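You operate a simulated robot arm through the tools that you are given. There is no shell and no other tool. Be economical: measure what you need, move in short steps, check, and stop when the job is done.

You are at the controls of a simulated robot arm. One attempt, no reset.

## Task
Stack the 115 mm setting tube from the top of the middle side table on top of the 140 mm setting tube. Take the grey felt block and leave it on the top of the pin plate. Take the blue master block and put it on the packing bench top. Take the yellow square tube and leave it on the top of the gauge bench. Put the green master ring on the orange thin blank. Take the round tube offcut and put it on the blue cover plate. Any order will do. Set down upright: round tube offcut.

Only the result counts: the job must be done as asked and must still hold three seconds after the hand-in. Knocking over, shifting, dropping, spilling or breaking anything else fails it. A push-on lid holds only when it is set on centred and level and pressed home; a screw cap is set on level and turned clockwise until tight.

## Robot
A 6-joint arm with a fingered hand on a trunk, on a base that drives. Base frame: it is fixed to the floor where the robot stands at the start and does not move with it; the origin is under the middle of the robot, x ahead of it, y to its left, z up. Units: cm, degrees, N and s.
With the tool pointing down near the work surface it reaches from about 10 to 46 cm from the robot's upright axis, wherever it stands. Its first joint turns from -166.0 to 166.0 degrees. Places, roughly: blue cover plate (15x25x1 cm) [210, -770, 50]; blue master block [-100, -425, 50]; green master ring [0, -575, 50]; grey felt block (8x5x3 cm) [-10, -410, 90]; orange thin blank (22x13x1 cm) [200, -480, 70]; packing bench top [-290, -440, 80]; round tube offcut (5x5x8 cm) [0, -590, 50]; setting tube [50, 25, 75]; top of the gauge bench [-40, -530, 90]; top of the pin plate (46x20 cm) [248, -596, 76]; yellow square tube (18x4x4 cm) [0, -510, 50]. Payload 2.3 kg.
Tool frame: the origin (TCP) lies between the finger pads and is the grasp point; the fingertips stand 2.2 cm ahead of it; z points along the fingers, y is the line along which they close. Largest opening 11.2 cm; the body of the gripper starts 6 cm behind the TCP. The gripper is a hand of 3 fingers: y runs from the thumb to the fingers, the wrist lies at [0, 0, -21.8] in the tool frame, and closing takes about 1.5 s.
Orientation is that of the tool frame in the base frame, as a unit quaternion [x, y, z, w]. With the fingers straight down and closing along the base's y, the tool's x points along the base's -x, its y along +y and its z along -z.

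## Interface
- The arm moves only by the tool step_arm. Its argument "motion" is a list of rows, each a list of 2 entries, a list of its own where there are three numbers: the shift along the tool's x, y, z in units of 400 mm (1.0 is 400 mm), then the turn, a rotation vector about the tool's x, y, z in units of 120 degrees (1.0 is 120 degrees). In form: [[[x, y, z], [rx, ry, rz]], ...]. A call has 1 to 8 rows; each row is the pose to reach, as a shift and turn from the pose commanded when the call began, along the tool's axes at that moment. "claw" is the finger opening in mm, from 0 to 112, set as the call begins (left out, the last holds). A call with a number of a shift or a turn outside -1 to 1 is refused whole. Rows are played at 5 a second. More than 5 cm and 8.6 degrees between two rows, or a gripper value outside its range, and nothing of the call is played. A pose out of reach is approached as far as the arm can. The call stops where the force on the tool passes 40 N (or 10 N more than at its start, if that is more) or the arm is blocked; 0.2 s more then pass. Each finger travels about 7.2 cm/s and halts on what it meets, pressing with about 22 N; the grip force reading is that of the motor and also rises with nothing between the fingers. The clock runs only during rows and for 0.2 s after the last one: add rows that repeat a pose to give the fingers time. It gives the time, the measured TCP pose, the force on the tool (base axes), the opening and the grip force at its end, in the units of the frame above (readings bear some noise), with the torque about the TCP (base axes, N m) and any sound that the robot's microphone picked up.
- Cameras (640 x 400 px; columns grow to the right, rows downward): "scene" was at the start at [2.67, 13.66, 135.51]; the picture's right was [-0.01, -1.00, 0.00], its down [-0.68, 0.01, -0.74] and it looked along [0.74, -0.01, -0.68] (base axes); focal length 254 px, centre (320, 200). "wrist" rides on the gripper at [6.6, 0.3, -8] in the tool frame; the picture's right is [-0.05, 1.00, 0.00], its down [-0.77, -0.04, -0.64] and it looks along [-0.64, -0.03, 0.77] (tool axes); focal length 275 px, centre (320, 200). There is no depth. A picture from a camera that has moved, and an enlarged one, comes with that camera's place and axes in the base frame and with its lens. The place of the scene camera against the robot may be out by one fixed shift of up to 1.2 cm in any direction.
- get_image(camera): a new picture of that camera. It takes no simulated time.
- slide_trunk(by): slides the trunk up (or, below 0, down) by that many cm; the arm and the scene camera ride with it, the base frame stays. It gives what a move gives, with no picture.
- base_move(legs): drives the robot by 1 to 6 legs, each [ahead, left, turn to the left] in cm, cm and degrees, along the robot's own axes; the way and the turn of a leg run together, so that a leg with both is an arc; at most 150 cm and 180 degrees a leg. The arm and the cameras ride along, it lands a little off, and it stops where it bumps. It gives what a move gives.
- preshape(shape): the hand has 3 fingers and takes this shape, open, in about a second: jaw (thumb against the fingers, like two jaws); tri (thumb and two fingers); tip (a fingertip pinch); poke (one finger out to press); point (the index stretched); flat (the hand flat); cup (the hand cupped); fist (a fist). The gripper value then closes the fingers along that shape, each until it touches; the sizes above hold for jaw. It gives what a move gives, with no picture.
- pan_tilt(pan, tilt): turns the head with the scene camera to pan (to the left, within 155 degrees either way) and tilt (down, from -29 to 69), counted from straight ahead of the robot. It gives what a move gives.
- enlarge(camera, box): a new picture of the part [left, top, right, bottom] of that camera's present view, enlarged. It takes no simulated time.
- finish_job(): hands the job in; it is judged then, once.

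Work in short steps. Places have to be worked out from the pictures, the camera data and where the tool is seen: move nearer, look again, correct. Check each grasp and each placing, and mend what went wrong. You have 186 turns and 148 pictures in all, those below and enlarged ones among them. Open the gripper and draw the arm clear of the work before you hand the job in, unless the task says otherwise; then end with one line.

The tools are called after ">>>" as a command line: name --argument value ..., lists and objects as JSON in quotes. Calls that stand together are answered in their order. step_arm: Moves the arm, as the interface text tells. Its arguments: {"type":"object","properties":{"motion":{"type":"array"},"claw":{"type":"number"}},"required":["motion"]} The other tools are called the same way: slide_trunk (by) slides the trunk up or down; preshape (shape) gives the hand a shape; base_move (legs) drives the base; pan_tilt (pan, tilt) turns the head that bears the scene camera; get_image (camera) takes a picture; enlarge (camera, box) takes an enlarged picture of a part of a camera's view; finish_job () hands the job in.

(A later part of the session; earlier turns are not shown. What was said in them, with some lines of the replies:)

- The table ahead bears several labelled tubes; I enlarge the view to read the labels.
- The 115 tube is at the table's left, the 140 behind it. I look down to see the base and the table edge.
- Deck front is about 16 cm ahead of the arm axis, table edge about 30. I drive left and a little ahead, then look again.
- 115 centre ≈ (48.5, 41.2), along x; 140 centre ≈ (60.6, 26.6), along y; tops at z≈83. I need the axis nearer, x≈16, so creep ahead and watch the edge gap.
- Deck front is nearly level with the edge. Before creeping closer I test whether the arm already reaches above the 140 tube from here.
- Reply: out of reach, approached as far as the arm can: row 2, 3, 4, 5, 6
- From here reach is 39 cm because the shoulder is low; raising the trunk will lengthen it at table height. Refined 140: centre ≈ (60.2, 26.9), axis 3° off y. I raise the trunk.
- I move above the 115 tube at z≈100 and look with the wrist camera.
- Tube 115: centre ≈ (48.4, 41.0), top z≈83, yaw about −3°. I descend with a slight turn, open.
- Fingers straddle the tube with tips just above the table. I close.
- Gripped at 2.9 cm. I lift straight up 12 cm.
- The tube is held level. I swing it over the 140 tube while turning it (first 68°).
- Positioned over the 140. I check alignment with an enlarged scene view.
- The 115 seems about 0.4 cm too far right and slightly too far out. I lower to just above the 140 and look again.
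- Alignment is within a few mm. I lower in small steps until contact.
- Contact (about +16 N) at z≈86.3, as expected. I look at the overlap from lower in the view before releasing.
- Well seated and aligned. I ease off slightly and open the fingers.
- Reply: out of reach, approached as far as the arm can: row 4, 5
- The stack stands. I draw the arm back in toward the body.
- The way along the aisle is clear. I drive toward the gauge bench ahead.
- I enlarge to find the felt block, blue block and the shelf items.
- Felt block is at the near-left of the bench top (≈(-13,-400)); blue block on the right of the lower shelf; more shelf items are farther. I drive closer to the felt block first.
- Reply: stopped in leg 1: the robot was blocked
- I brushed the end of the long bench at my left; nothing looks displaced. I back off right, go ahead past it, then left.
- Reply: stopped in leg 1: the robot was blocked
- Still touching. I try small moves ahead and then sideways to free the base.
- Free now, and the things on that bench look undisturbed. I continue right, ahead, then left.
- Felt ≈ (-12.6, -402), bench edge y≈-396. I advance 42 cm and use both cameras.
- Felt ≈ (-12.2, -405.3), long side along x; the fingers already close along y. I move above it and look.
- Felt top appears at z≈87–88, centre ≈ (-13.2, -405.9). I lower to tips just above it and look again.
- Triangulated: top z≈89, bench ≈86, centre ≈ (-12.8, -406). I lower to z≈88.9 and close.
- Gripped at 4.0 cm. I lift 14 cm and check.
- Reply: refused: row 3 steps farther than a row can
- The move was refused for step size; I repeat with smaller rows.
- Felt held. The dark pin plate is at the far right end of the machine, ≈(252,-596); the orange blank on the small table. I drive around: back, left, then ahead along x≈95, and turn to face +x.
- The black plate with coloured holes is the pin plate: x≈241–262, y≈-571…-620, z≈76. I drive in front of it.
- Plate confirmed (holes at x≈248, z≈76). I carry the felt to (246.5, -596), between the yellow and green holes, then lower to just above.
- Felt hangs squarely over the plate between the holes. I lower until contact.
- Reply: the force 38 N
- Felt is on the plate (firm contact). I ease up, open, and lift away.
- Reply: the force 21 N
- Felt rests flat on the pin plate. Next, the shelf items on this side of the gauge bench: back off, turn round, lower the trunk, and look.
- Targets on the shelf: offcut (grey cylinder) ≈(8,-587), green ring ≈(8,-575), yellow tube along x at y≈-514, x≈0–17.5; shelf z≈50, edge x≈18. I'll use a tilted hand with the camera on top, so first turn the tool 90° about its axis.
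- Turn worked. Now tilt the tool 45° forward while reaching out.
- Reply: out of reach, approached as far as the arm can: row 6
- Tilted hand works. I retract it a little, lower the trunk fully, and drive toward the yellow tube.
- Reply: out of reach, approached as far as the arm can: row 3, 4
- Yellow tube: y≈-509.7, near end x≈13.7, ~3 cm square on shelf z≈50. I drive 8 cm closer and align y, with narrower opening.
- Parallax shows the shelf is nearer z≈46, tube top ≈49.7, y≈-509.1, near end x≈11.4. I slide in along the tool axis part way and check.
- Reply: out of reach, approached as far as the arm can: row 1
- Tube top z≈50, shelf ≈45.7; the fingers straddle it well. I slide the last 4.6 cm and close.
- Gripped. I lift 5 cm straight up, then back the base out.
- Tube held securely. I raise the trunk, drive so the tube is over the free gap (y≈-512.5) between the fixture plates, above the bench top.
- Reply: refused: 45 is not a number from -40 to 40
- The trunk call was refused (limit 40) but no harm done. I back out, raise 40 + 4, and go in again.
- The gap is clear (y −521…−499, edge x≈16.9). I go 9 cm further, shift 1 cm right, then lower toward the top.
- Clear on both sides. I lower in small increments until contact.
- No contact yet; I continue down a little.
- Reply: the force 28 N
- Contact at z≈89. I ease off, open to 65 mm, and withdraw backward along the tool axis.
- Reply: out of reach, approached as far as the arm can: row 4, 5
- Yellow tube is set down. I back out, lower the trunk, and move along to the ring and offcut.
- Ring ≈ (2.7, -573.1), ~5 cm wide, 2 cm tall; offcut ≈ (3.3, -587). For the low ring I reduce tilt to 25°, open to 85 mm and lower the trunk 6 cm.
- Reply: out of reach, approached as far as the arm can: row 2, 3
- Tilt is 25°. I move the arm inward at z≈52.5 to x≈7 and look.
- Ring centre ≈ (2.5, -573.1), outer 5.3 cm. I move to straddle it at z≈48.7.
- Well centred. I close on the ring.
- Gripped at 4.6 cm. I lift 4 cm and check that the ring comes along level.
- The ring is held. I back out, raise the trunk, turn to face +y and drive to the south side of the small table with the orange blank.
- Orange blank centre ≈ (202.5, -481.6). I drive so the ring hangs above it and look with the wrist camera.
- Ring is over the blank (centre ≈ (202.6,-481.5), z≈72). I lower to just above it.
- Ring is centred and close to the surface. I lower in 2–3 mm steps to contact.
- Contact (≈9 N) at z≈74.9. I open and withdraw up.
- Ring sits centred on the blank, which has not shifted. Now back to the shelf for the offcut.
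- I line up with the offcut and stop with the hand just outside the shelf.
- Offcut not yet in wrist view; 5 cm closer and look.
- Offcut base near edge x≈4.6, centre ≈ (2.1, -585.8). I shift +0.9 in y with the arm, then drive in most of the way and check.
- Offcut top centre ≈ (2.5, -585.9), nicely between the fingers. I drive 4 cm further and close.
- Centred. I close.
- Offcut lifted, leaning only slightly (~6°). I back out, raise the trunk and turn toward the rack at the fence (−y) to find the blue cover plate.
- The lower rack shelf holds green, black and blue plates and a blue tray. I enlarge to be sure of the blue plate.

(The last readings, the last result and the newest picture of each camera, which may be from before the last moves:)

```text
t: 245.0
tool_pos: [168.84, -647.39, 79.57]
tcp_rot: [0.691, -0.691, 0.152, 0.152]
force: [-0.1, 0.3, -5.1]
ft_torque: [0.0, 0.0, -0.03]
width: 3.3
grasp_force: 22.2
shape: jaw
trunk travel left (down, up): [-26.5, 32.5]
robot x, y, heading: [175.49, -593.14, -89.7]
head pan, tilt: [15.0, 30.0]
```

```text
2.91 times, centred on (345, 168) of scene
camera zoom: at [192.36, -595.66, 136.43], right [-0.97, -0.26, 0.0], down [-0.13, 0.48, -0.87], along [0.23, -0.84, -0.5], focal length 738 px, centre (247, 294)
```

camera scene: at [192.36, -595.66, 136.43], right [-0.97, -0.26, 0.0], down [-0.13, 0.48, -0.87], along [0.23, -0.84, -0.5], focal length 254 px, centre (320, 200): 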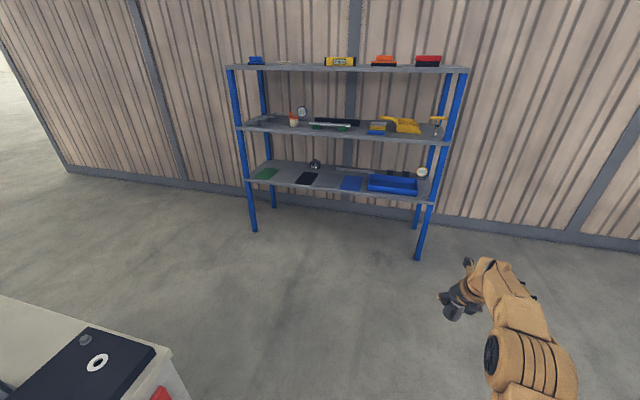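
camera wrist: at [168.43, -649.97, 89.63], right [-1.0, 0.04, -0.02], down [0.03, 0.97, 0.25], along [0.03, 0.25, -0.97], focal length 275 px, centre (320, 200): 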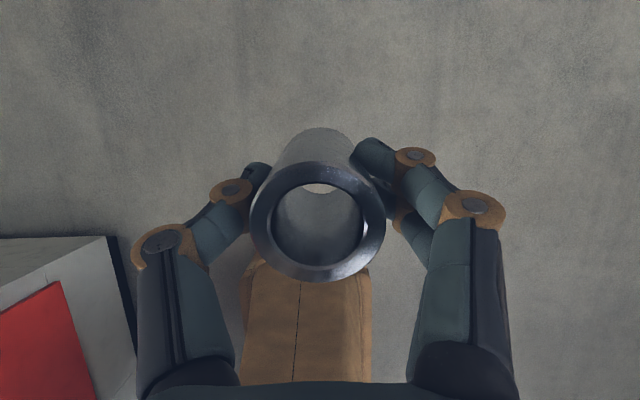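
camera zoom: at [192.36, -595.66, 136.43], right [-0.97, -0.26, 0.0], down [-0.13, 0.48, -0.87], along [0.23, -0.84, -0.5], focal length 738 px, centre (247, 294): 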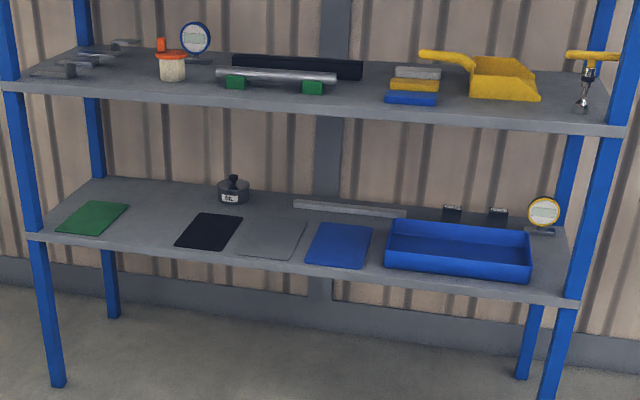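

Blue plate: x≈215, y −760…−785. I drive ahead, then left, in front of it.

>>> base_move --legs '[[75, 0, 0], [0, 46, 0]]'

>>> slide_trunk --by -20

>>> step_arm --motion '[[[0, 0, 0], [0, -0.025, 0]], [[0, 0, 0], [0, -0.05, 0]], [[0, 0, 0], [0, -0.05, 0]]]'

>>> pan_tilt --pan 0 --tilt 40

>>> get_image --camera "scene"

>>> get_image --camera "wrist"

```text
t: 251.4
tool_pos: [215.38, -722.33, 79.49]
tcp_rot: [0.691, -0.69, 0.152, 0.152]
force: [-0.7, 0.4, -4.7]
ft_torque: [0.02, -0.05, 0.01]
width: 3.3
grasp_force: 21.6
shape: jaw
trunk travel left (down, up): [-26.5, 32.5]
robot x, y, heading: [221.97, -667.17, -90.1]
head pan, tilt: [15.0, 30.0]
```

```text
t: 253.6
tool_pos: [215.38, -722.15, 59.5]
tcp_rot: [0.691, -0.69, 0.152, 0.152]
force: [-0.7, 0.1, -4.4]
ft_torque: [0.03, 0.0, -0.01]
width: 3.3
grasp_force: 21.9
shape: jaw
trunk travel left (down, up): [-6.5, 52.5]
robot x, y, heading: [222.15, -667.42, -89.9]
head pan, tilt: [15.0, 30.0]
```

```text
t: 254.4
tool_pos: [215.32, -722.2, 59.34]
tcp_rot: [0.698, -0.697, 0.116, 0.115]
force: [0.0, 0.0, -4.7]
ft_torque: [-0.01, 0.0, 0.02]
width: 3.29
grasp_force: 22.0
shape: jaw
trunk travel left (down, up): [-6.5, 52.5]
robot x, y, heading: [222.44, -667.26, -89.9]
head pan, tilt: [15.0, 30.0]
```

```text
t: 255.2
tool_pos: [215.39, -722.18, 59.52]
tcp_rot: [0.698, -0.697, 0.116, 0.115]
force: [0.2, -0.3, -4.2]
ft_torque: [0.0, 0.01, 0.0]
width: 3.31
grasp_force: 22.2
shape: jaw
trunk travel left (down, up): [-6.5, 52.5]
robot x, y, heading: [222.18, -667.41, -89.9]
head pan, tilt: [0.0, 40.0]
```

```text
49 pictures are left
camera scene: at [236.63, -670.24, 114.9], right [-1.0, 0.0, 0.0], down [0.0, 0.64, -0.77], along [0.0, -0.77, -0.64], focal length 254 px, centre (320, 200)
```

scene: 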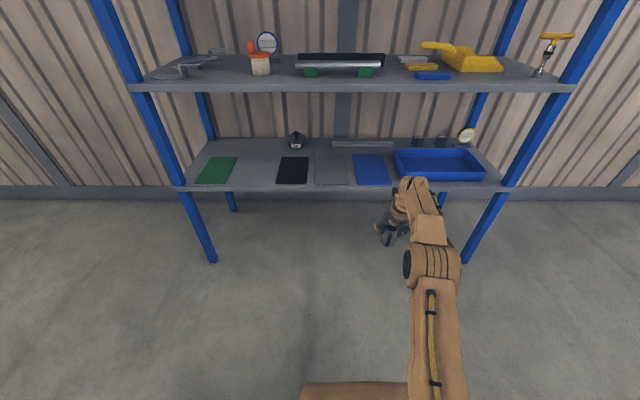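

```text
48 pictures are left
camera wrist: at [214.98, -725.79, 69.32], right [-1.0, 0.04, -0.02], down [0.03, 0.93, 0.35], along [0.03, 0.35, -0.94], focal length 275 px, centre (320, 200)
```

wrist: 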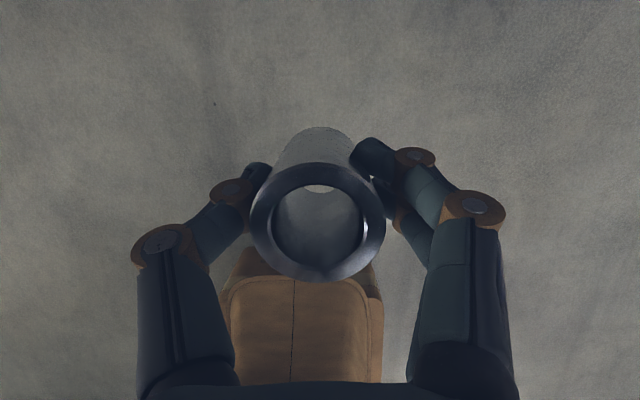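

Plate centre ≈ (214,-771). I drive ahead 40 cm and 1 cm right and look with the wrist camera.

>>> base_move --legs '[[40, -1, 0]]'

>>> get_image --camera "wrist"

>>> get_image --camera "scene"

```text
t: 257.6
tool_pos: [214.31, -762.23, 59.53]
tcp_rot: [-0.697, 0.698, -0.115, -0.115]
force: [0.5, 0.5, -3.9]
ft_torque: [-0.02, 0.01, -0.01]
width: 3.28
grasp_force: 22.5
shape: jaw
trunk travel left (down, up): [-6.5, 52.5]
robot x, y, heading: [221.45, -707.08, -90.2]
head pan, tilt: [0.0, 40.0]
```

```text
47 pictures are left
camera wrist: at [213.91, -765.88, 69.32], right [-1.0, 0.05, -0.02], down [0.04, 0.93, 0.35], along [0.03, 0.35, -0.94], focal length 275 px, centre (320, 200)
```

wrist: 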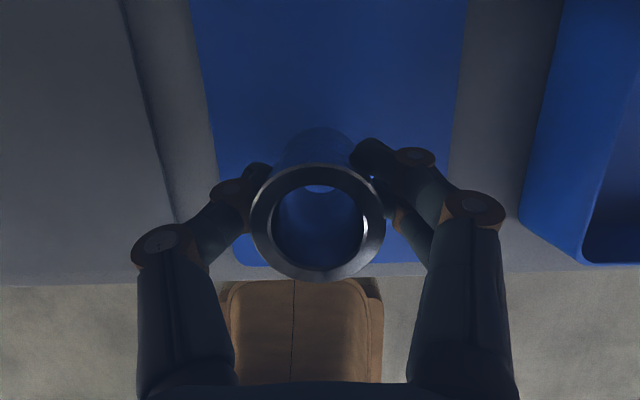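

```text
46 pictures are left
camera scene: at [235.68, -710.39, 114.9], right [-1.0, 0.0, 0.0], down [0.0, 0.64, -0.77], along [0.0, -0.77, -0.64], focal length 254 px, centre (320, 200)
```

scene: 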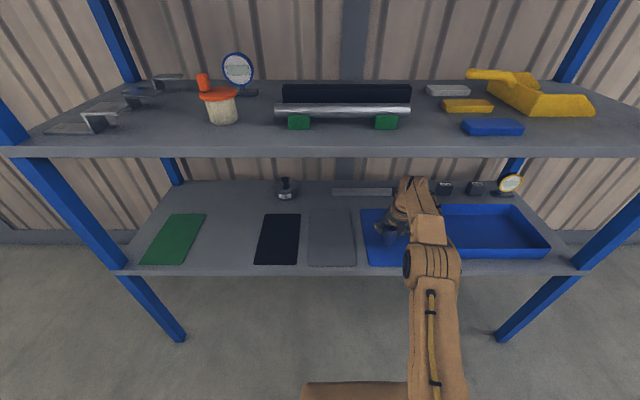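

Plate spans x≈206–221, y≈−755…−780, top ≈51.6. I drive 3 cm further in, then lower to near contact.

>>> base_move --legs '[[3.5, -0.5, 0]]'

>>> step_arm --motion '[[[-0.008, 0, 0.0237], [0, 0, 0]], [[-0.012, 0, 0.0356], [0, 0, 0]], [[-0.016, 0, 0.0474], [0, 0, 0]], [[-0.016, 0, 0.0474], [0, 0, 0]]]'

>>> get_image --camera "wrist"

>>> enlarge --camera "scene" --box '[330, 170, 490, 290]'

```text
t: 258.5
tool_pos: [213.92, -765.91, 59.58]
tcp_rot: [-0.697, 0.698, -0.116, -0.116]
force: [0.2, -0.7, -5.1]
ft_torque: [-0.01, 0.02, -0.02]
width: 3.32
grasp_force: 21.4
shape: jaw
trunk travel left (down, up): [-6.5, 52.5]
robot x, y, heading: [220.82, -710.86, -90.3]
head pan, tilt: [0.0, 40.0]
```

```text
t: 259.5
tool_pos: [213.89, -765.78, 57.59]
tcp_rot: [-0.697, 0.698, -0.116, -0.115]
force: [0.4, -1.5, -1.6]
ft_torque: [0.06, 0.02, -0.02]
width: 3.29
grasp_force: 22.6
shape: jaw
trunk travel left (down, up): [-6.5, 52.5]
robot x, y, heading: [220.14, -711.02, -90.0]
head pan, tilt: [0.0, 40.0]
```

```text
45 pictures are left
camera wrist: at [213.43, -769.4, 67.33], right [-1.0, 0.05, -0.02], down [0.04, 0.93, 0.35], along [0.03, 0.35, -0.94], focal length 275 px, centre (320, 200)
```

wrist: 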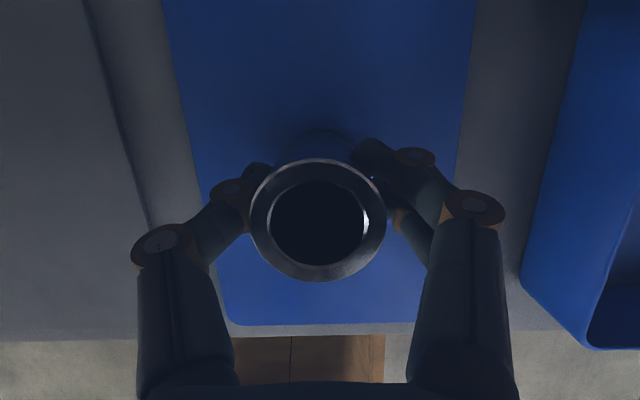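

```text
3.33 times, centred on (410, 230) of scene
camera zoom: at [235.19, -713.89, 114.9], right [-1.0, 0.0, 0.0], down [0.0, 0.64, -0.77], along [0.0, -0.77, -0.64], focal length 846 px, centre (20, 100)
```

zoom: 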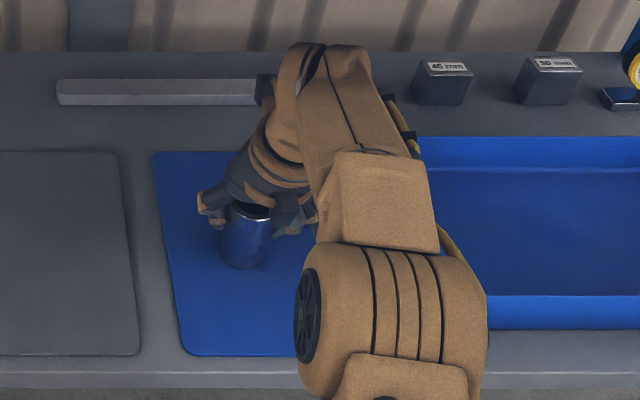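

First contact is showing (weight partly relieved) and the tube looks upright. I press down 2 mm more.

>>> step_arm --motion '[[[-0.001, 0, 0.0025], [0, 0, 0]], [[-0.002, 0, 0.006], [0, 0, 0]], [[-0.002, 0, 0.006], [0, 0, 0]]]'

```text
t: 260.3
tool_pos: [213.69, -765.83, 57.35]
tcp_rot: [-0.697, 0.698, -0.116, -0.116]
force: [-0.3, -3.2, 8.2]
ft_torque: [-0.03, 0.01, 0.0]
width: 3.33
grasp_force: 22.0
shape: jaw
trunk travel left (down, up): [-6.5, 52.5]
robot x, y, heading: [220.78, -711.13, -90.1]
head pan, tilt: [0.0, 40.0]
```

Seated. I open, wait, and check before retreating.

>>> step_arm --motion '[[[0, 0, 0], [0, 0, 0]], [[0, 0, 0], [0, 0, 0]], [[0, 0, 0], [0, 0, 0]], [[0, 0, 0], [0, 0, 0]], [[0, 0, 0], [0, 0, 0]]]' --claw 85

>>> get_image --camera "wrist"

```text
t: 261.5
tool_pos: [213.86, -765.71, 57.14]
tcp_rot: [-0.697, 0.698, -0.115, -0.116]
force: [0.7, 0.0, -0.1]
ft_torque: [0.04, 0.02, -0.02]
width: 8.45
grasp_force: 0.0
shape: jaw
trunk travel left (down, up): [-6.5, 52.5]
robot x, y, heading: [220.82, -711.16, -90.3]
head pan, tilt: [0.0, 40.0]
```

```text
43 pictures are left
camera wrist: at [213.43, -769.38, 67.09], right [-1.0, 0.05, -0.02], down [0.04, 0.93, 0.35], along [0.03, 0.35, -0.94], focal length 275 px, centre (320, 200)
```

wrist: 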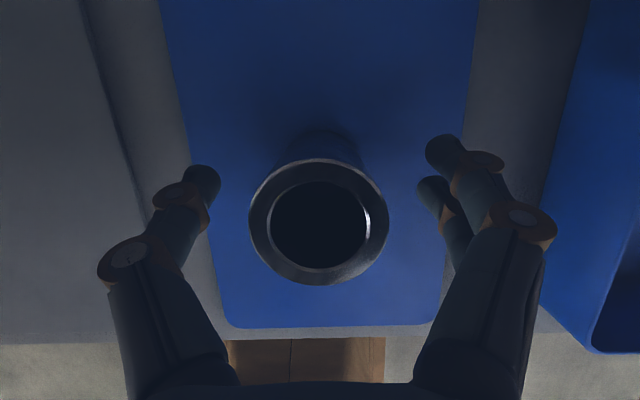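

It stands upright. I back the base straight out and verify.

>>> base_move --legs '[[-35, 0, 0]]'

>>> enlarge --camera "scene" --box '[280, 120, 480, 245]'

```text
t: 263.8
tool_pos: [213.86, -730.59, 57.19]
tcp_rot: [0.698, -0.697, 0.116, 0.115]
force: [-0.3, -0.5, -0.3]
ft_torque: [0.02, 0.04, -0.01]
width: 8.47
grasp_force: 0.1
shape: jaw
trunk travel left (down, up): [-6.5, 52.5]
robot x, y, heading: [220.55, -676.1, -89.6]
head pan, tilt: [0.0, 40.0]
```

```text
3.20 times, centred on (380, 182) of scene
camera zoom: at [235.14, -678.72, 114.9], right [-1.0, 0.0, 0.0], down [0.0, 0.64, -0.77], along [0.0, -0.77, -0.64], focal length 812 px, centre (128, 256)
```

zoom: 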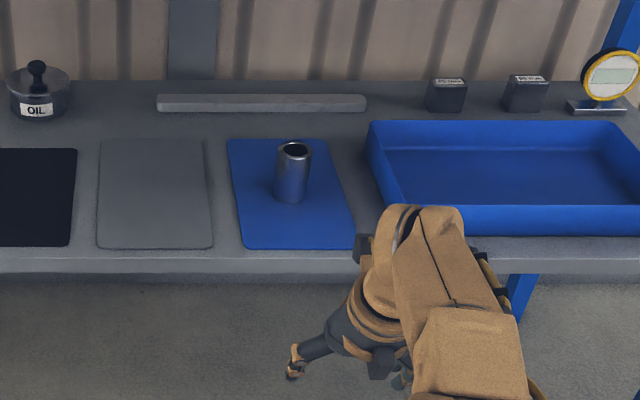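

Offcut stands on the blue cover plate. Last: the blue master block on the other side of the gauge bench. I look along the passage south of the bench.

>>> pan_tilt --pan -90 --tilt 25

>>> get_image --camera "scene"

```text
t: 265.4
tool_pos: [213.93, -730.78, 57.37]
tcp_rot: [0.698, -0.697, 0.115, 0.115]
force: [0.7, -0.7, -0.2]
ft_torque: [-0.01, 0.03, 0.0]
width: 8.46
grasp_force: 0.0
shape: jaw
trunk travel left (down, up): [-6.5, 52.5]
robot x, y, heading: [221.1, -675.84, -89.9]
head pan, tilt: [-90.0, 25.0]
```

```text
41 pictures are left
camera scene: at [225.9, -670.24, 117.23], right [0.0, 1.0, 0.0], down [0.42, 0.0, -0.91], along [-0.91, 0.0, -0.42], focal length 254 px, centre (320, 200)
```

scene: 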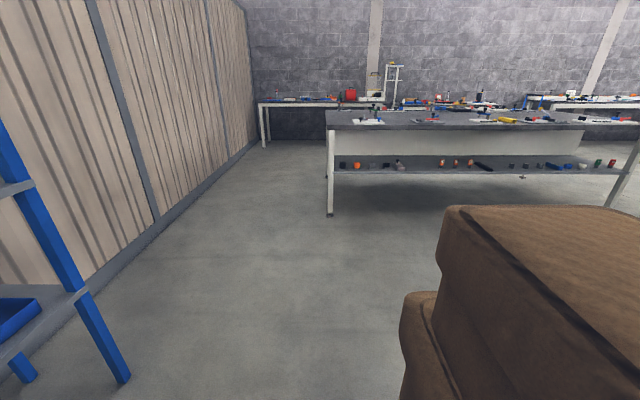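

The passage is clear. I retract the arm, raise the trunk a bit, turn to heading 180 and drive through at y≈−712.

>>> step_arm --motion '[[[-0.107, 0, -0.036], [0, 0, 0]], [[-0.213, 0, -0.072], [0, 0, 0]], [[-0.32, 0, -0.108], [0, 0, 0]], [[-0.427, 0, -0.1435], [0, 0, 0]]]'

>>> slide_trunk --by 20

>>> base_move --legs '[[0, 0, -90], [0, 34, 0], [140, 0, 0], [120, 0, 0]]'

>>> pan_tilt --pan 0 --tilt 30

>>> get_image --camera "scene"

```text
t: 266.4
tool_pos: [213.94, -712.68, 57.15]
tcp_rot: [0.698, -0.697, 0.116, 0.116]
force: [-0.3, -0.4, 0.3]
ft_torque: [-0.02, -0.01, 0.0]
width: 8.45
grasp_force: 0.0
shape: jaw
trunk travel left (down, up): [-6.5, 52.5]
robot x, y, heading: [220.75, -675.78, -89.7]
head pan, tilt: [-90.0, 25.0]
```

```text
t: 268.6
tool_pos: [213.9, -712.68, 77.29]
tcp_rot: [0.698, -0.697, 0.116, 0.116]
force: [0.5, 0.2, 0.9]
ft_torque: [0.02, -0.01, 0.01]
width: 8.47
grasp_force: 0.0
shape: jaw
trunk travel left (down, up): [-26.5, 32.5]
robot x, y, heading: [220.6, -676.1, -89.7]
head pan, tilt: [-90.0, 25.0]
```

```text
t: 286.9
tool_pos: [-76.55, -703.62, 77.14]
tcp_rot: [0.002, 0.987, 0.0, -0.164]
force: [0.1, 0.2, 0.4]
ft_torque: [-0.01, -0.03, -0.01]
width: 8.47
grasp_force: 0.0
shape: jaw
trunk travel left (down, up): [-26.5, 32.5]
robot x, y, heading: [-39.56, -710.18, 179.9]
head pan, tilt: [-90.0, 25.0]
```

```text
t: 288.6
tool_pos: [-76.57, -703.48, 77.21]
tcp_rot: [0.001, 0.986, 0.0, -0.164]
force: [0.4, 0.2, 0.3]
ft_torque: [-0.02, -0.03, 0.02]
width: 8.47
grasp_force: 0.0
shape: jaw
trunk travel left (down, up): [-26.5, 32.5]
robot x, y, heading: [-40.34, -710.39, 180.1]
head pan, tilt: [0.0, 30.0]
```

```text
40 pictures are left
camera scene: at [-42.48, -724.85, 136.43], right [0.0, 1.0, 0.0], down [0.5, 0.0, -0.87], along [-0.87, 0.0, -0.5], focal length 254 px, centre (320, 200)
```

scene: 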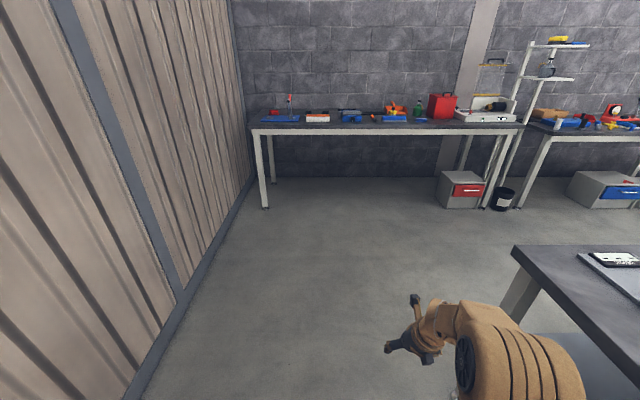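

Clear ahead. I continue to x≈−168, turn to face +y and drive up the aisle.

>>> base_move --legs '[[128, 0, 0], [0, 0, -90], [140, 0, 0]]'

>>> get_image --camera "scene"

```text
t: 305.4
tool_pos: [-158.71, -532.28, 77.2]
tcp_rot: [0.701, 0.694, 0.116, -0.115]
force: [0.4, 1.1, -0.1]
ft_torque: [-0.01, 0.02, -0.02]
width: 8.48
grasp_force: 0.1
shape: jaw
trunk travel left (down, up): [-26.5, 32.5]
robot x, y, heading: [-165.9, -569.03, 89.4]
head pan, tilt: [0.0, 30.0]
```

```text
39 pictures are left
camera scene: at [-179.58, -566.12, 136.43], right [1.0, -0.01, 0.0], down [0.0, -0.5, -0.87], along [0.01, 0.87, -0.5], focal length 254 px, centre (320, 200)
```

scene: 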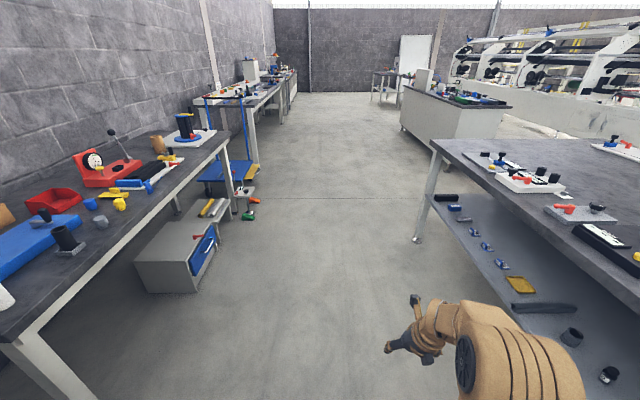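

I enlarge the gauge bench shelf on this side to identify the blue master block, and the packing bench top.

>>> enlarge --camera "scene" --box '[400, 180, 560, 300]'

>>> enlarge --camera "scene" --box '[0, 100, 270, 300]'

```text
3.33 times, centred on (480, 240) of scene
camera zoom: at [-179.58, -566.12, 136.43], right [1.0, -0.01, 0.0], down [0.0, -0.5, -0.87], along [0.01, 0.87, -0.5], focal length 846 px, centre (-213, 67)
```

zoom: 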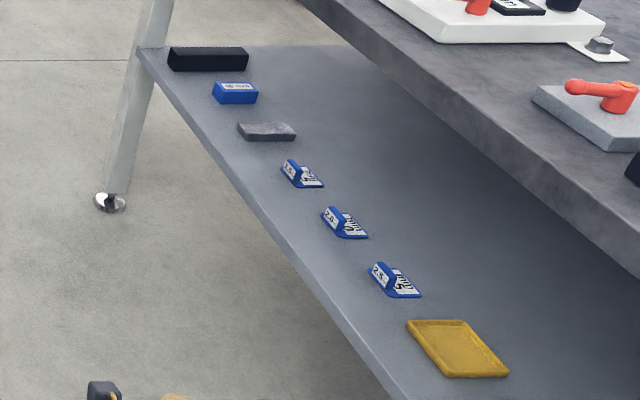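

```text
2.00 times, centred on (135, 200) of scene
camera zoom: at [-179.58, -566.12, 136.43], right [1.0, -0.01, 0.0], down [0.0, -0.5, -0.87], along [0.01, 0.87, -0.5], focal length 508 px, centre (690, 200)
```

zoom: 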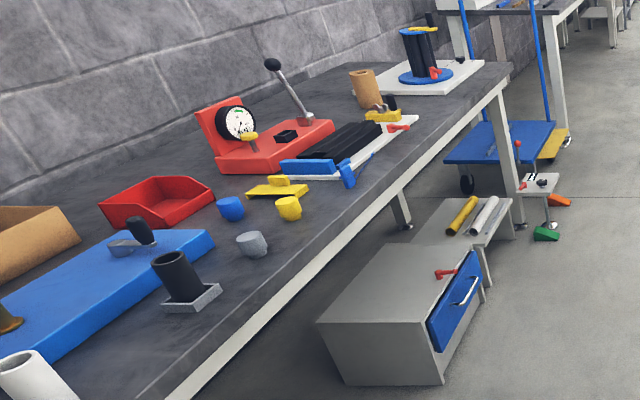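

Blue master block ≈ (-88.3, -423.3) on the shelf. I drive alongside, face +x and lower the trunk.

>>> base_move --legs '[[100, 0, 0.5], [51, 0, 0], [0, 0, -90]]'

>>> slide_trunk --by -22

>>> get_image --camera "scene"

```text
t: 317.0
tool_pos: [-128.38, -424.38, 77.17]
tcp_rot: [0.987, 0.006, 0.163, -0.001]
force: [0.0, -0.8, -0.5]
ft_torque: [0.01, -0.01, 0.0]
width: 8.45
grasp_force: 0.0
shape: jaw
trunk travel left (down, up): [-26.5, 32.5]
robot x, y, heading: [-165.1, -417.93, 0.7]
head pan, tilt: [0.0, 30.0]
```

```text
t: 319.3
tool_pos: [-128.36, -424.36, 55.17]
tcp_rot: [0.987, 0.006, 0.163, -0.001]
force: [1.0, 0.7, -0.3]
ft_torque: [0.0, 0.01, -0.01]
width: 8.46
grasp_force: 0.0
shape: jaw
trunk travel left (down, up): [-4.5, 54.5]
robot x, y, heading: [-165.49, -418.01, 0.8]
head pan, tilt: [0.0, 30.0]
```

```text
36 pictures are left
camera scene: at [-161.92, -404.08, 114.44], right [0.01, -1.0, 0.0], down [-0.5, -0.01, -0.87], along [0.87, 0.01, -0.5], focal length 254 px, centre (320, 200)
```

scene: 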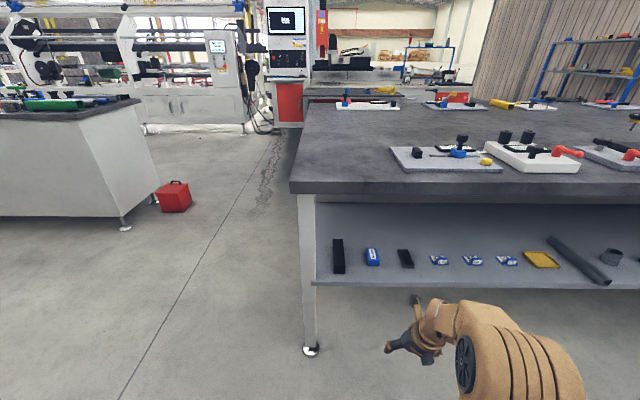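

Block ≈ (-89, -423). I drive 26 cm in so the wrist camera sees it.

>>> base_move --legs '[[28, 1, -0.7]]'

>>> get_image --camera "wrist"

>>> enlarge --camera "scene" --box '[300, 190, 460, 310]'

```text
t: 321.3
tool_pos: [-100.38, -423.45, 55.15]
tcp_rot: [0.986, 0.0, 0.164, 0.0]
force: [-0.4, 0.3, 0.2]
ft_torque: [0.0, -0.01, -0.03]
width: 8.5
grasp_force: 0.0
shape: jaw
trunk travel left (down, up): [-4.5, 54.5]
robot x, y, heading: [-137.28, -417.03, -0.1]
head pan, tilt: [0.0, 30.0]
```

```text
35 pictures are left
camera wrist: at [-96.78, -423.69, 65.06], right [-0.04, -1.0, -0.02], down [-0.94, 0.03, 0.35], along [-0.35, 0.03, -0.94], focal length 275 px, centre (320, 200)
```

wrist: 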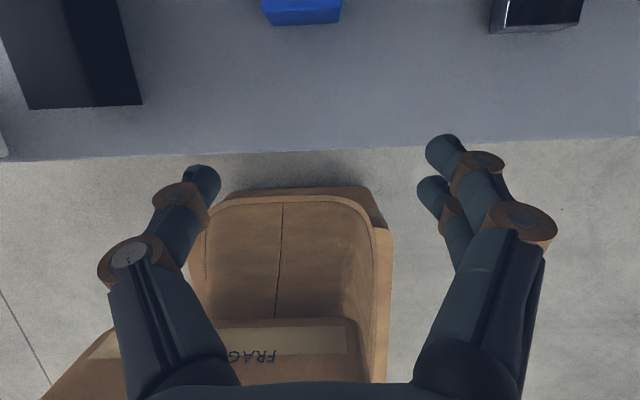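

```text
3.33 times, centred on (380, 250) of scene
camera zoom: at [-133.77, -402.9, 114.43], right [0.0, -1.0, 0.0], down [-0.5, 0.0, -0.87], along [0.87, 0.0, -0.5], focal length 846 px, centre (120, 33)
```

zoom: 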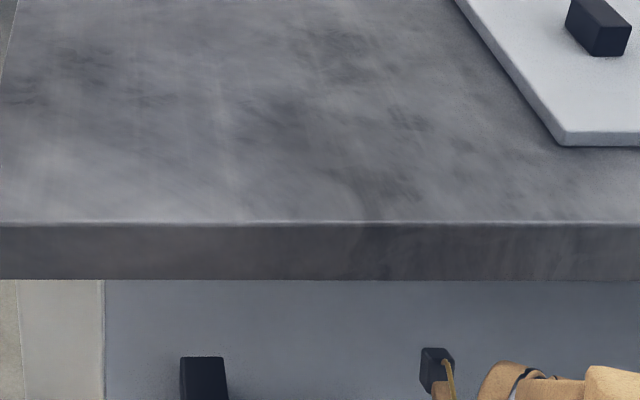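

Block near end x≈−92.5, y≈−422.5, ~4 cm wide. I correct y, drive 8 cm further and look from above.

>>> step_arm --motion '[[[0, -0.024, 0], [0, 0, 0]], [[0, -0.024, 0], [0, 0, 0]]]'

>>> base_move --legs '[[8, 0, 0]]'

>>> get_image --camera "wrist"

```text
t: 321.9
tool_pos: [-100.43, -422.48, 55.22]
tcp_rot: [0.987, 0.0, 0.163, 0.0]
force: [0.1, 0.0, 0.7]
ft_torque: [0.01, 0.03, -0.02]
width: 8.51
grasp_force: 0.2
shape: jaw
trunk travel left (down, up): [-4.5, 54.5]
robot x, y, heading: [-137.03, -416.47, 0.1]
head pan, tilt: [0.0, 30.0]
```

```text
t: 322.9
tool_pos: [-95.04, -422.44, 55.04]
tcp_rot: [0.987, -0.001, 0.158, -0.002]
force: [-0.7, -0.7, 0.1]
ft_torque: [-0.02, -0.04, -0.01]
width: 8.48
grasp_force: 0.2
shape: jaw
trunk travel left (down, up): [-4.5, 54.5]
robot x, y, heading: [-130.99, -416.58, 0.2]
head pan, tilt: [0.0, 30.0]
stopped in leg 1: the robot was blocked; the commanded pose is now the measured one
```

```text
33 pictures are left
camera wrist: at [-91.36, -422.69, 64.86], right [-0.05, -1.0, -0.02], down [-0.93, 0.04, 0.36], along [-0.36, 0.03, -0.93], focal length 275 px, centre (320, 200)
```

wrist: 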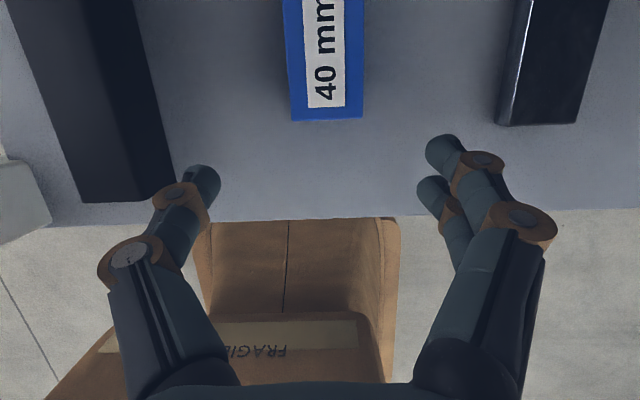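

The folded forearm touched the bench-top edge. I back off 13 cm and will extend the arm instead.

>>> base_move --legs '[[-2, 0, 0]]'

>>> base_move --legs '[[-12, 0, 0]]'

>>> get_image --camera "scene"

```text
t: 323.7
tool_pos: [-96.58, -422.52, 54.75]
tcp_rot: [0.988, -0.001, 0.156, -0.001]
force: [0.7, 0.1, -0.3]
ft_torque: [0.01, 0.04, 0.0]
width: 8.46
grasp_force: 0.0
shape: jaw
trunk travel left (down, up): [-4.5, 54.5]
robot x, y, heading: [-132.81, -416.68, 0.3]
head pan, tilt: [0.0, 30.0]
```

```text
t: 325.0
tool_pos: [-108.61, -422.35, 54.69]
tcp_rot: [0.988, -0.001, 0.155, -0.002]
force: [0.1, 0.8, -0.2]
ft_torque: [0.01, 0.0, -0.03]
width: 8.46
grasp_force: 0.1
shape: jaw
trunk travel left (down, up): [-4.5, 54.5]
robot x, y, heading: [-144.64, -416.39, 0.1]
head pan, tilt: [0.0, 30.0]
```

```text
32 pictures are left
camera scene: at [-141.44, -402.9, 114.43], right [0.0, -1.0, 0.0], down [-0.5, 0.0, -0.87], along [0.87, 0.0, -0.5], focal length 254 px, centre (320, 200)
```

scene: 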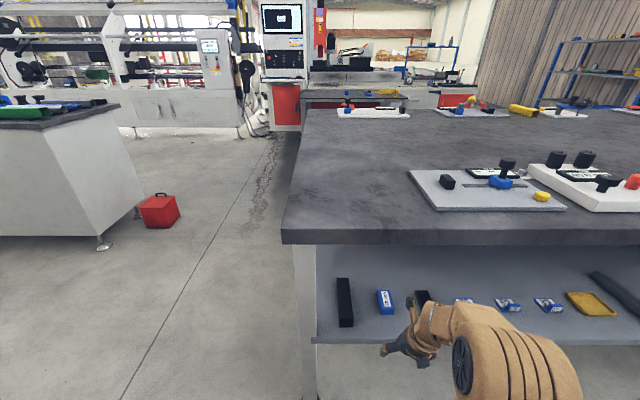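

Nothing was disturbed. I extend the arm 15.6 cm forward at this height and look.

>>> step_arm --motion '[[[0.093, 0.003, 0.03], [0, 0, 0]], [[0.186, 0.005, 0.06], [0, 0, 0]], [[0.279, 0.005, 0.09], [0, 0, 0]], [[0.371, 0.005, 0.12], [0, 0, 0]], [[0.371, 0.005, 0.12], [0, 0, 0]]]'

>>> get_image --camera "wrist"

```text
t: 326.2
tool_pos: [-93.05, -422.65, 54.66]
tcp_rot: [0.988, -0.001, 0.155, -0.002]
force: [-0.1, -0.3, -0.1]
ft_torque: [0.0, -0.05, 0.0]
width: 8.49
grasp_force: 0.1
shape: jaw
trunk travel left (down, up): [-4.5, 54.5]
robot x, y, heading: [-144.72, -416.48, -0.2]
head pan, tilt: [0.0, 30.0]
```

```text
31 pictures are left
camera wrist: at [-89.22, -422.97, 64.51], right [-0.04, -1.0, -0.02], down [-0.93, 0.04, 0.37], along [-0.37, 0.03, -0.93], focal length 275 px, centre (320, 200)
```

wrist: 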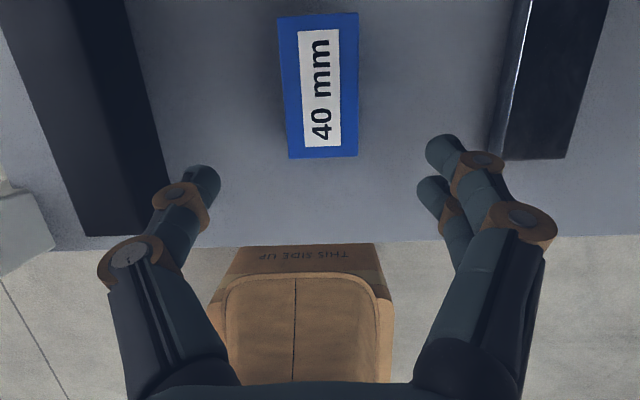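

Block: x −92.6…−85.9, y≈−422.8, ~3.9 cm wide. I descend to straddle it and close.

>>> step_arm --motion '[[[0.025, 0.003, 0.06], [0, 0, 0]], [[0.045, 0.003, 0.12], [0, 0, 0]], [[0.054, 0.003, 0.171], [0, 0, 0]], [[0.054, 0.003, 0.171], [0, 0, 0]]]'

>>> get_image --camera "wrist"

```text
t: 327.2
tool_pos: [-88.74, -422.8, 48.89]
tcp_rot: [0.988, -0.001, 0.156, -0.001]
force: [-0.3, 0.4, 0.5]
ft_torque: [0.0, -0.01, 0.0]
width: 8.48
grasp_force: 0.1
shape: jaw
trunk travel left (down, up): [-4.5, 54.5]
robot x, y, heading: [-144.69, -416.47, 0.0]
head pan, tilt: [0.0, 30.0]
```

```text
30 pictures are left
camera wrist: at [-85.08, -423.07, 58.75], right [-0.04, -1.0, -0.02], down [-0.93, 0.04, 0.37], along [-0.37, 0.03, -0.93], focal length 275 px, centre (320, 200)
```

wrist: 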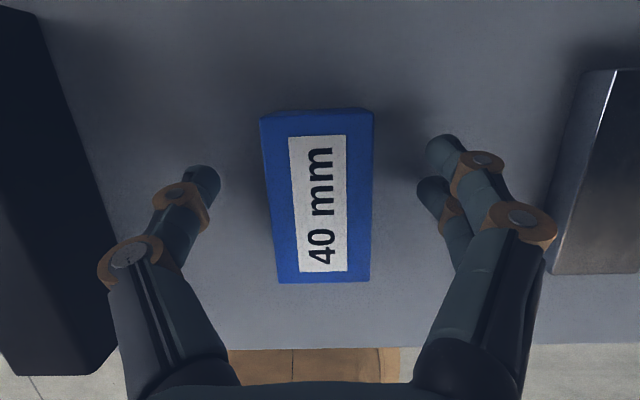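

>>> step_arm --motion '[[[0, 0, 0], [0, 0, 0]], [[0, 0, 0], [0, 0, 0]], [[0, 0, 0], [0, 0, 0]], [[0, 0, 0], [0, 0, 0]], [[0, 0, 0], [0, 0, 0]], [[0, 0, 0], [0, 0, 0]]]' --claw 22

>>> step_arm --motion '[[[0.009, 0, -0.028], [0, 0, 0]], [[0.02, 0, -0.062], [0, 0, 0]], [[0.031, 0, -0.095], [0, 0, 0]], [[0.031, 0, -0.095], [0, 0, 0]]]'

>>> get_image --camera "wrist"

```text
t: 328.6
tool_pos: [-88.8, -422.82, 49.06]
tcp_rot: [0.988, -0.001, 0.155, -0.002]
force: [-0.9, -0.2, 0.7]
ft_torque: [-0.01, 0.01, -0.01]
width: 3.42
grasp_force: 21.8
shape: jaw
trunk travel left (down, up): [-4.5, 54.5]
robot x, y, heading: [-144.53, -416.45, 0.1]
head pan, tilt: [0.0, 30.0]
```

```text
t: 329.6
tool_pos: [-88.76, -422.78, 53.01]
tcp_rot: [0.988, -0.001, 0.156, -0.002]
force: [-0.9, 0.5, -7.2]
ft_torque: [-0.01, -0.02, 0.01]
width: 3.41
grasp_force: 22.1
shape: jaw
trunk travel left (down, up): [-4.5, 54.5]
robot x, y, heading: [-144.53, -416.62, -0.2]
head pan, tilt: [0.0, 30.0]
```

```text
29 pictures are left
camera wrist: at [-85.02, -423.11, 62.75], right [-0.05, -1.0, -0.02], down [-0.93, 0.04, 0.37], along [-0.37, 0.03, -0.93], focal length 275 px, centre (320, 200)
```

wrist: 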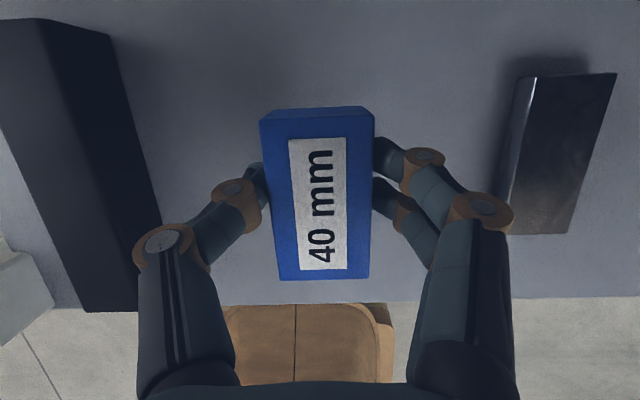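

Block lifted. I back out, raise the trunk, and turn to face the packing bench.

>>> base_move --legs '[[-38, 0, 0]]'

>>> slide_trunk --by 40

>>> base_move --legs '[[0, 0, -180]]'

>>> pan_tilt --pan 0 --tilt 42

>>> get_image --camera "scene"

```text
t: 332.0
tool_pos: [-126.63, -422.92, 52.97]
tcp_rot: [0.988, 0.0, 0.156, -0.003]
force: [0.6, 0.1, -5.9]
ft_torque: [-0.01, -0.01, 0.03]
width: 3.4
grasp_force: 22.0
shape: jaw
trunk travel left (down, up): [-4.5, 54.5]
robot x, y, heading: [-182.56, -416.48, 0.2]
head pan, tilt: [0.0, 30.0]
```

```text
t: 335.8
tool_pos: [-126.48, -422.76, 92.97]
tcp_rot: [0.988, 0.0, 0.156, -0.003]
force: [-0.7, -0.4, -5.6]
ft_torque: [0.01, -0.01, 0.01]
width: 3.4
grasp_force: 21.5
shape: jaw
trunk travel left (down, up): [-44.5, 14.5]
robot x, y, heading: [-182.36, -416.75, 0.2]
head pan, tilt: [0.0, 30.0]
```

```text
t: 343.6
tool_pos: [-238.67, -410.01, 92.93]
tcp_rot: [0.006, 0.988, -0.003, -0.156]
force: [0.0, -0.5, -6.2]
ft_torque: [0.0, 0.0, -0.03]
width: 3.41
grasp_force: 21.9
shape: jaw
trunk travel left (down, up): [-44.5, 14.5]
robot x, y, heading: [-182.94, -416.45, 179.3]
head pan, tilt: [0.0, 30.0]
```

```text
t: 344.3
tool_pos: [-238.66, -410.03, 93.0]
tcp_rot: [0.006, 0.988, -0.002, -0.156]
force: [-0.7, 0.2, -6.9]
ft_torque: [-0.01, 0.06, -0.04]
width: 3.38
grasp_force: 22.0
shape: jaw
trunk travel left (down, up): [-44.5, 14.5]
robot x, y, heading: [-182.7, -417.08, 179.5]
head pan, tilt: [0.0, 42.0]
```

```text
28 pictures are left
camera scene: at [-184.91, -431.1, 152.61], right [0.01, 1.0, 0.0], down [0.67, -0.01, -0.74], along [-0.74, 0.01, -0.67], focal length 254 px, centre (320, 200)
```

scene: 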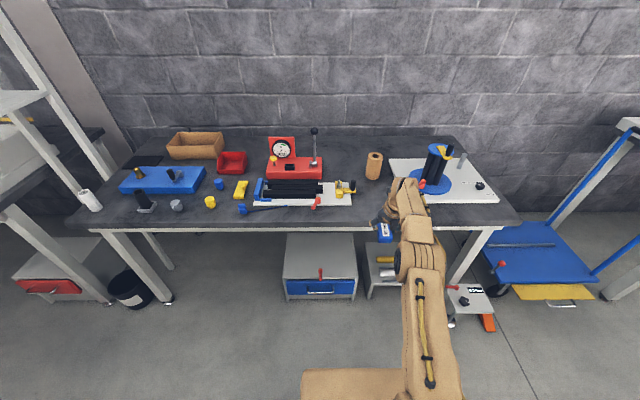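

Free spot on the packing bench ≈ (−260, −407), between the clamp and the white plate. I drive 21 cm ahead and check with the wrist camera.

>>> base_move --legs '[[21, -2.5, 0.5]]'

>>> get_image --camera "wrist"

>>> get_image --camera "scene"

```text
t: 346.0
tool_pos: [-259.73, -407.77, 92.86]
tcp_rot: [0.002, 0.988, -0.003, -0.155]
force: [-0.1, -0.4, -5.9]
ft_torque: [0.0, 0.01, -0.02]
width: 3.41
grasp_force: 22.2
shape: jaw
trunk travel left (down, up): [-44.5, 14.5]
robot x, y, heading: [-203.44, -414.02, 179.8]
head pan, tilt: [0.0, 42.0]
```

```text
27 pictures are left
camera wrist: at [-263.62, -407.32, 102.67], right [0.05, 1.0, -0.02], down [0.93, -0.04, 0.37], along [0.37, -0.04, -0.93], focal length 275 px, centre (320, 200)
```

wrist: 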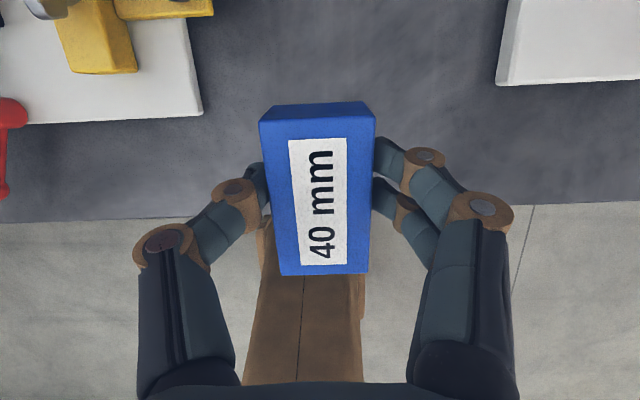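

```text
26 pictures are left
camera scene: at [-205.8, -428.49, 152.6], right [0.0, 1.0, 0.0], down [0.67, 0.0, -0.74], along [-0.74, 0.0, -0.67], focal length 254 px, centre (320, 200)
```

scene: 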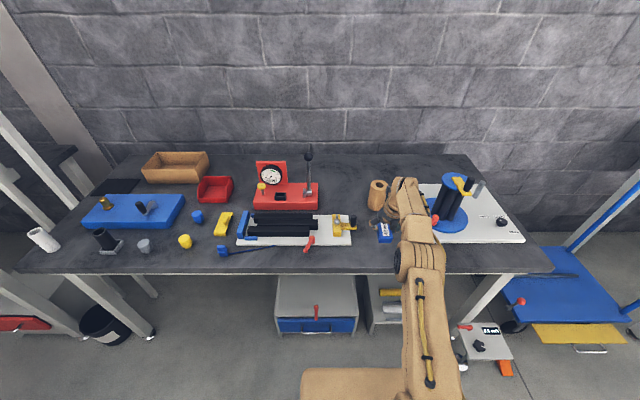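

I go 5 cm further in and lower to just above the top.

>>> base_move --legs '[[5, 0, 0]]'

>>> step_arm --motion '[[[-0.02, 0, 0.06], [0, 0, 0]], [[-0.04, 0, 0.12], [0, 0, 0]], [[-0.06, 0, 0.185], [0, 0, 0]], [[-0.06, 0, 0.185], [0, 0, 0]]]'

>>> get_image --camera "wrist"

>>> enlarge --camera "scene" --box '[330, 180, 490, 300]'

```text
t: 346.9
tool_pos: [-264.74, -407.79, 92.87]
tcp_rot: [0.002, 0.988, -0.002, -0.155]
force: [0.3, 0.3, -6.3]
ft_torque: [0.01, 0.03, 0.03]
width: 3.38
grasp_force: 21.8
shape: jaw
trunk travel left (down, up): [-44.5, 14.5]
robot x, y, heading: [-208.5, -413.91, 179.8]
head pan, tilt: [0.0, 42.0]
```

```text
t: 347.9
tool_pos: [-264.47, -407.61, 85.12]
tcp_rot: [0.003, 0.988, -0.001, -0.156]
force: [0.6, 0.4, -7.8]
ft_torque: [0.01, 0.0, 0.0]
width: 3.38
grasp_force: 22.0
shape: jaw
trunk travel left (down, up): [-44.5, 14.5]
robot x, y, heading: [-208.39, -414.01, 179.6]
head pan, tilt: [0.0, 42.0]
```

```text
25 pictures are left
camera wrist: at [-268.46, -407.3, 94.91], right [0.05, 1.0, -0.02], down [0.93, -0.04, 0.37], along [0.37, -0.03, -0.93], focal length 275 px, centre (320, 200)
```

wrist: 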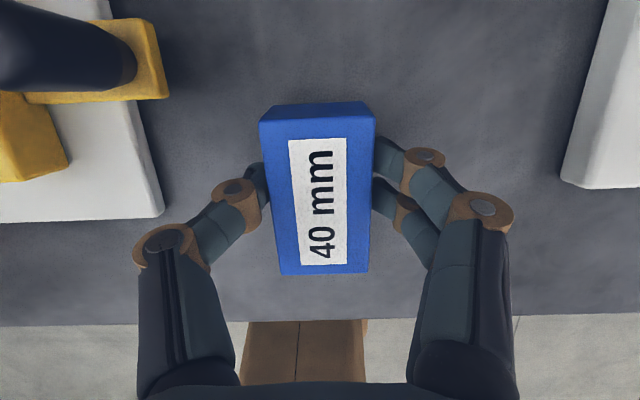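

```text
3.33 times, centred on (410, 240) of scene
camera zoom: at [-210.63, -428.51, 152.6], right [0.0, 1.0, 0.0], down [0.67, 0.0, -0.74], along [-0.74, 0.0, -0.67], focal length 846 px, centre (20, 67)
```

zoom: 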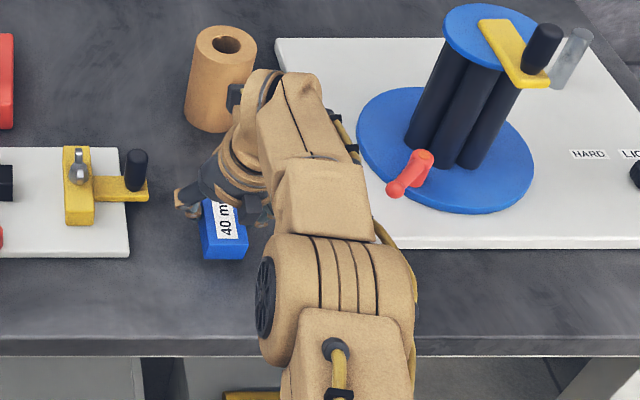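

Clear all round; bench top ≈79.6. I lower to contact in small steps.

>>> step_arm --motion '[[[-0.008, 0, 0.024], [0, 0, 0]], [[-0.0135, 0, 0.042], [0, 0, 0]], [[-0.017, 0, 0.052], [0, 0, 0]], [[-0.017, 0, 0.052], [0, 0, 0]]]'

```text
t: 348.9
tool_pos: [-264.62, -407.78, 83.07]
tcp_rot: [0.003, 0.988, -0.001, -0.156]
force: [-3.0, 0.6, 1.9]
ft_torque: [0.03, -0.03, 0.02]
width: 3.38
grasp_force: 22.6
shape: jaw
trunk travel left (down, up): [-44.5, 14.5]
robot x, y, heading: [-207.88, -414.08, 180.0]
head pan, tilt: [0.0, 42.0]
```

Contact (weight relieved). I press 1.5 mm more, then open and raise straight away.

>>> step_arm --motion '[[[-0.001, 0, 0.0037], [0, 0, 0]], [[-0.001, 0, 0.0037], [0, 0, 0]]]'

>>> step_arm --motion '[[[0, 0, 0], [0, 0, 0]], [[0, 0, 0], [0, 0, 0]], [[0, 0, 0], [0, 0, 0]], [[0, 0, 0], [0, 0, 0]], [[0, 0, 0], [0, 0, 0]]]' --claw 80

>>> step_arm --motion '[[[0.02, 0, -0.06], [0, 0, 0]], [[0.05, 0, -0.155], [0, 0, 0]], [[0.08, 0, -0.25], [0, 0, 0]], [[0.08, 0, -0.25], [0, 0, 0]]]'

>>> get_image --camera "wrist"

```text
t: 349.5
tool_pos: [-264.46, -407.75, 82.91]
tcp_rot: [0.002, 0.988, -0.002, -0.157]
force: [-6.7, 1.2, 12.1]
ft_torque: [0.08, 0.02, 0.03]
width: 3.4
grasp_force: 22.8
shape: jaw
trunk travel left (down, up): [-44.5, 14.5]
robot x, y, heading: [-208.34, -414.06, 179.7]
head pan, tilt: [0.0, 42.0]
```

```text
t: 350.7
tool_pos: [-264.42, -407.82, 82.82]
tcp_rot: [0.002, 0.988, -0.002, -0.156]
force: [0.2, 0.9, -0.5]
ft_torque: [-0.01, -0.01, -0.03]
width: 7.95
grasp_force: 0.2
shape: jaw
trunk travel left (down, up): [-44.5, 14.5]
robot x, y, heading: [-208.33, -414.23, 179.7]
head pan, tilt: [0.0, 42.0]
```

```text
t: 351.7
tool_pos: [-264.32, -407.79, 93.36]
tcp_rot: [0.002, 0.988, -0.002, -0.156]
force: [-1.3, -0.7, -0.3]
ft_torque: [0.0, 0.01, -0.01]
width: 7.97
grasp_force: 0.0
shape: jaw
trunk travel left (down, up): [-44.5, 14.5]
robot x, y, heading: [-208.38, -414.3, 179.8]
head pan, tilt: [0.0, 42.0]
```

```text
23 pictures are left
camera wrist: at [-268.3, -407.34, 103.14], right [0.05, 1.0, -0.02], down [0.93, -0.04, 0.37], along [0.37, -0.03, -0.93], focal length 275 px, centre (320, 200)
```

wrist: 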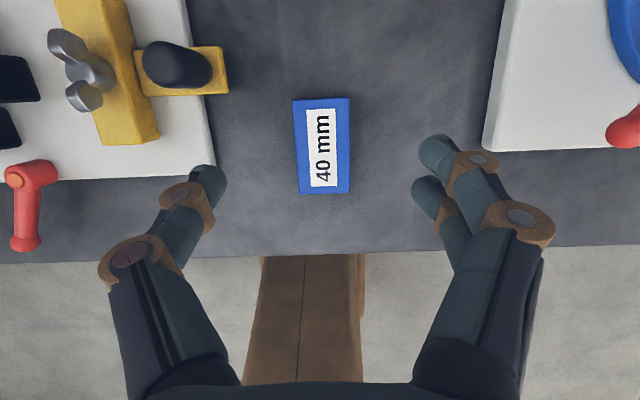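

The block rests on the packing bench. I back the robot clear before handing in.

>>> base_move --legs '[[-30, 0, 0]]'

>>> get_image --camera "scene"

```text
t: 353.7
tool_pos: [-234.15, -407.77, 93.44]
tcp_rot: [0.002, 0.988, -0.002, -0.155]
force: [-0.1, -0.8, -1.0]
ft_torque: [0.03, 0.01, 0.03]
width: 7.95
grasp_force: 0.0
shape: jaw
trunk travel left (down, up): [-44.5, 14.5]
robot x, y, heading: [-178.09, -414.17, 180.2]
head pan, tilt: [0.0, 42.0]
```

```text
22 pictures are left
camera scene: at [-180.33, -428.55, 152.61], right [0.0, 1.0, 0.0], down [0.67, 0.0, -0.74], along [-0.74, 0.0, -0.67], focal length 254 px, centre (320, 200)
```

scene: 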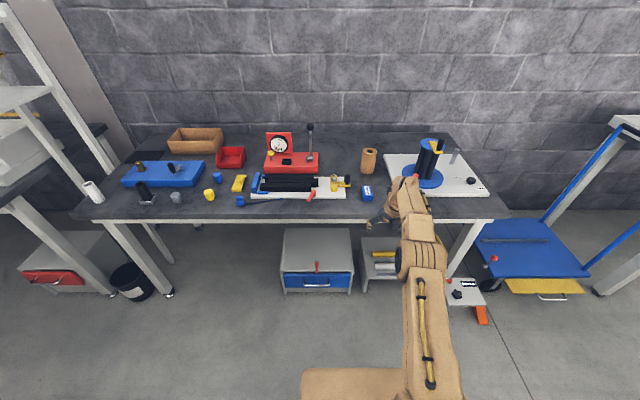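

All six placements are done and the robot is clear, so I hand the job in.

>>> finish_job

```text
The job is handed in.
```

I finished all six placements and handed the job in: the 115 on the 140 tube, felt on the pin plate, blue block on the packing bench, yellow tube on the gauge bench, ring on the orange blank, and offcut upright on the blue plate. On the way, the base brushed the end of the long bench and the forearm touched the gauge bench edge. The pictures I took afterwards showed nothing moved.
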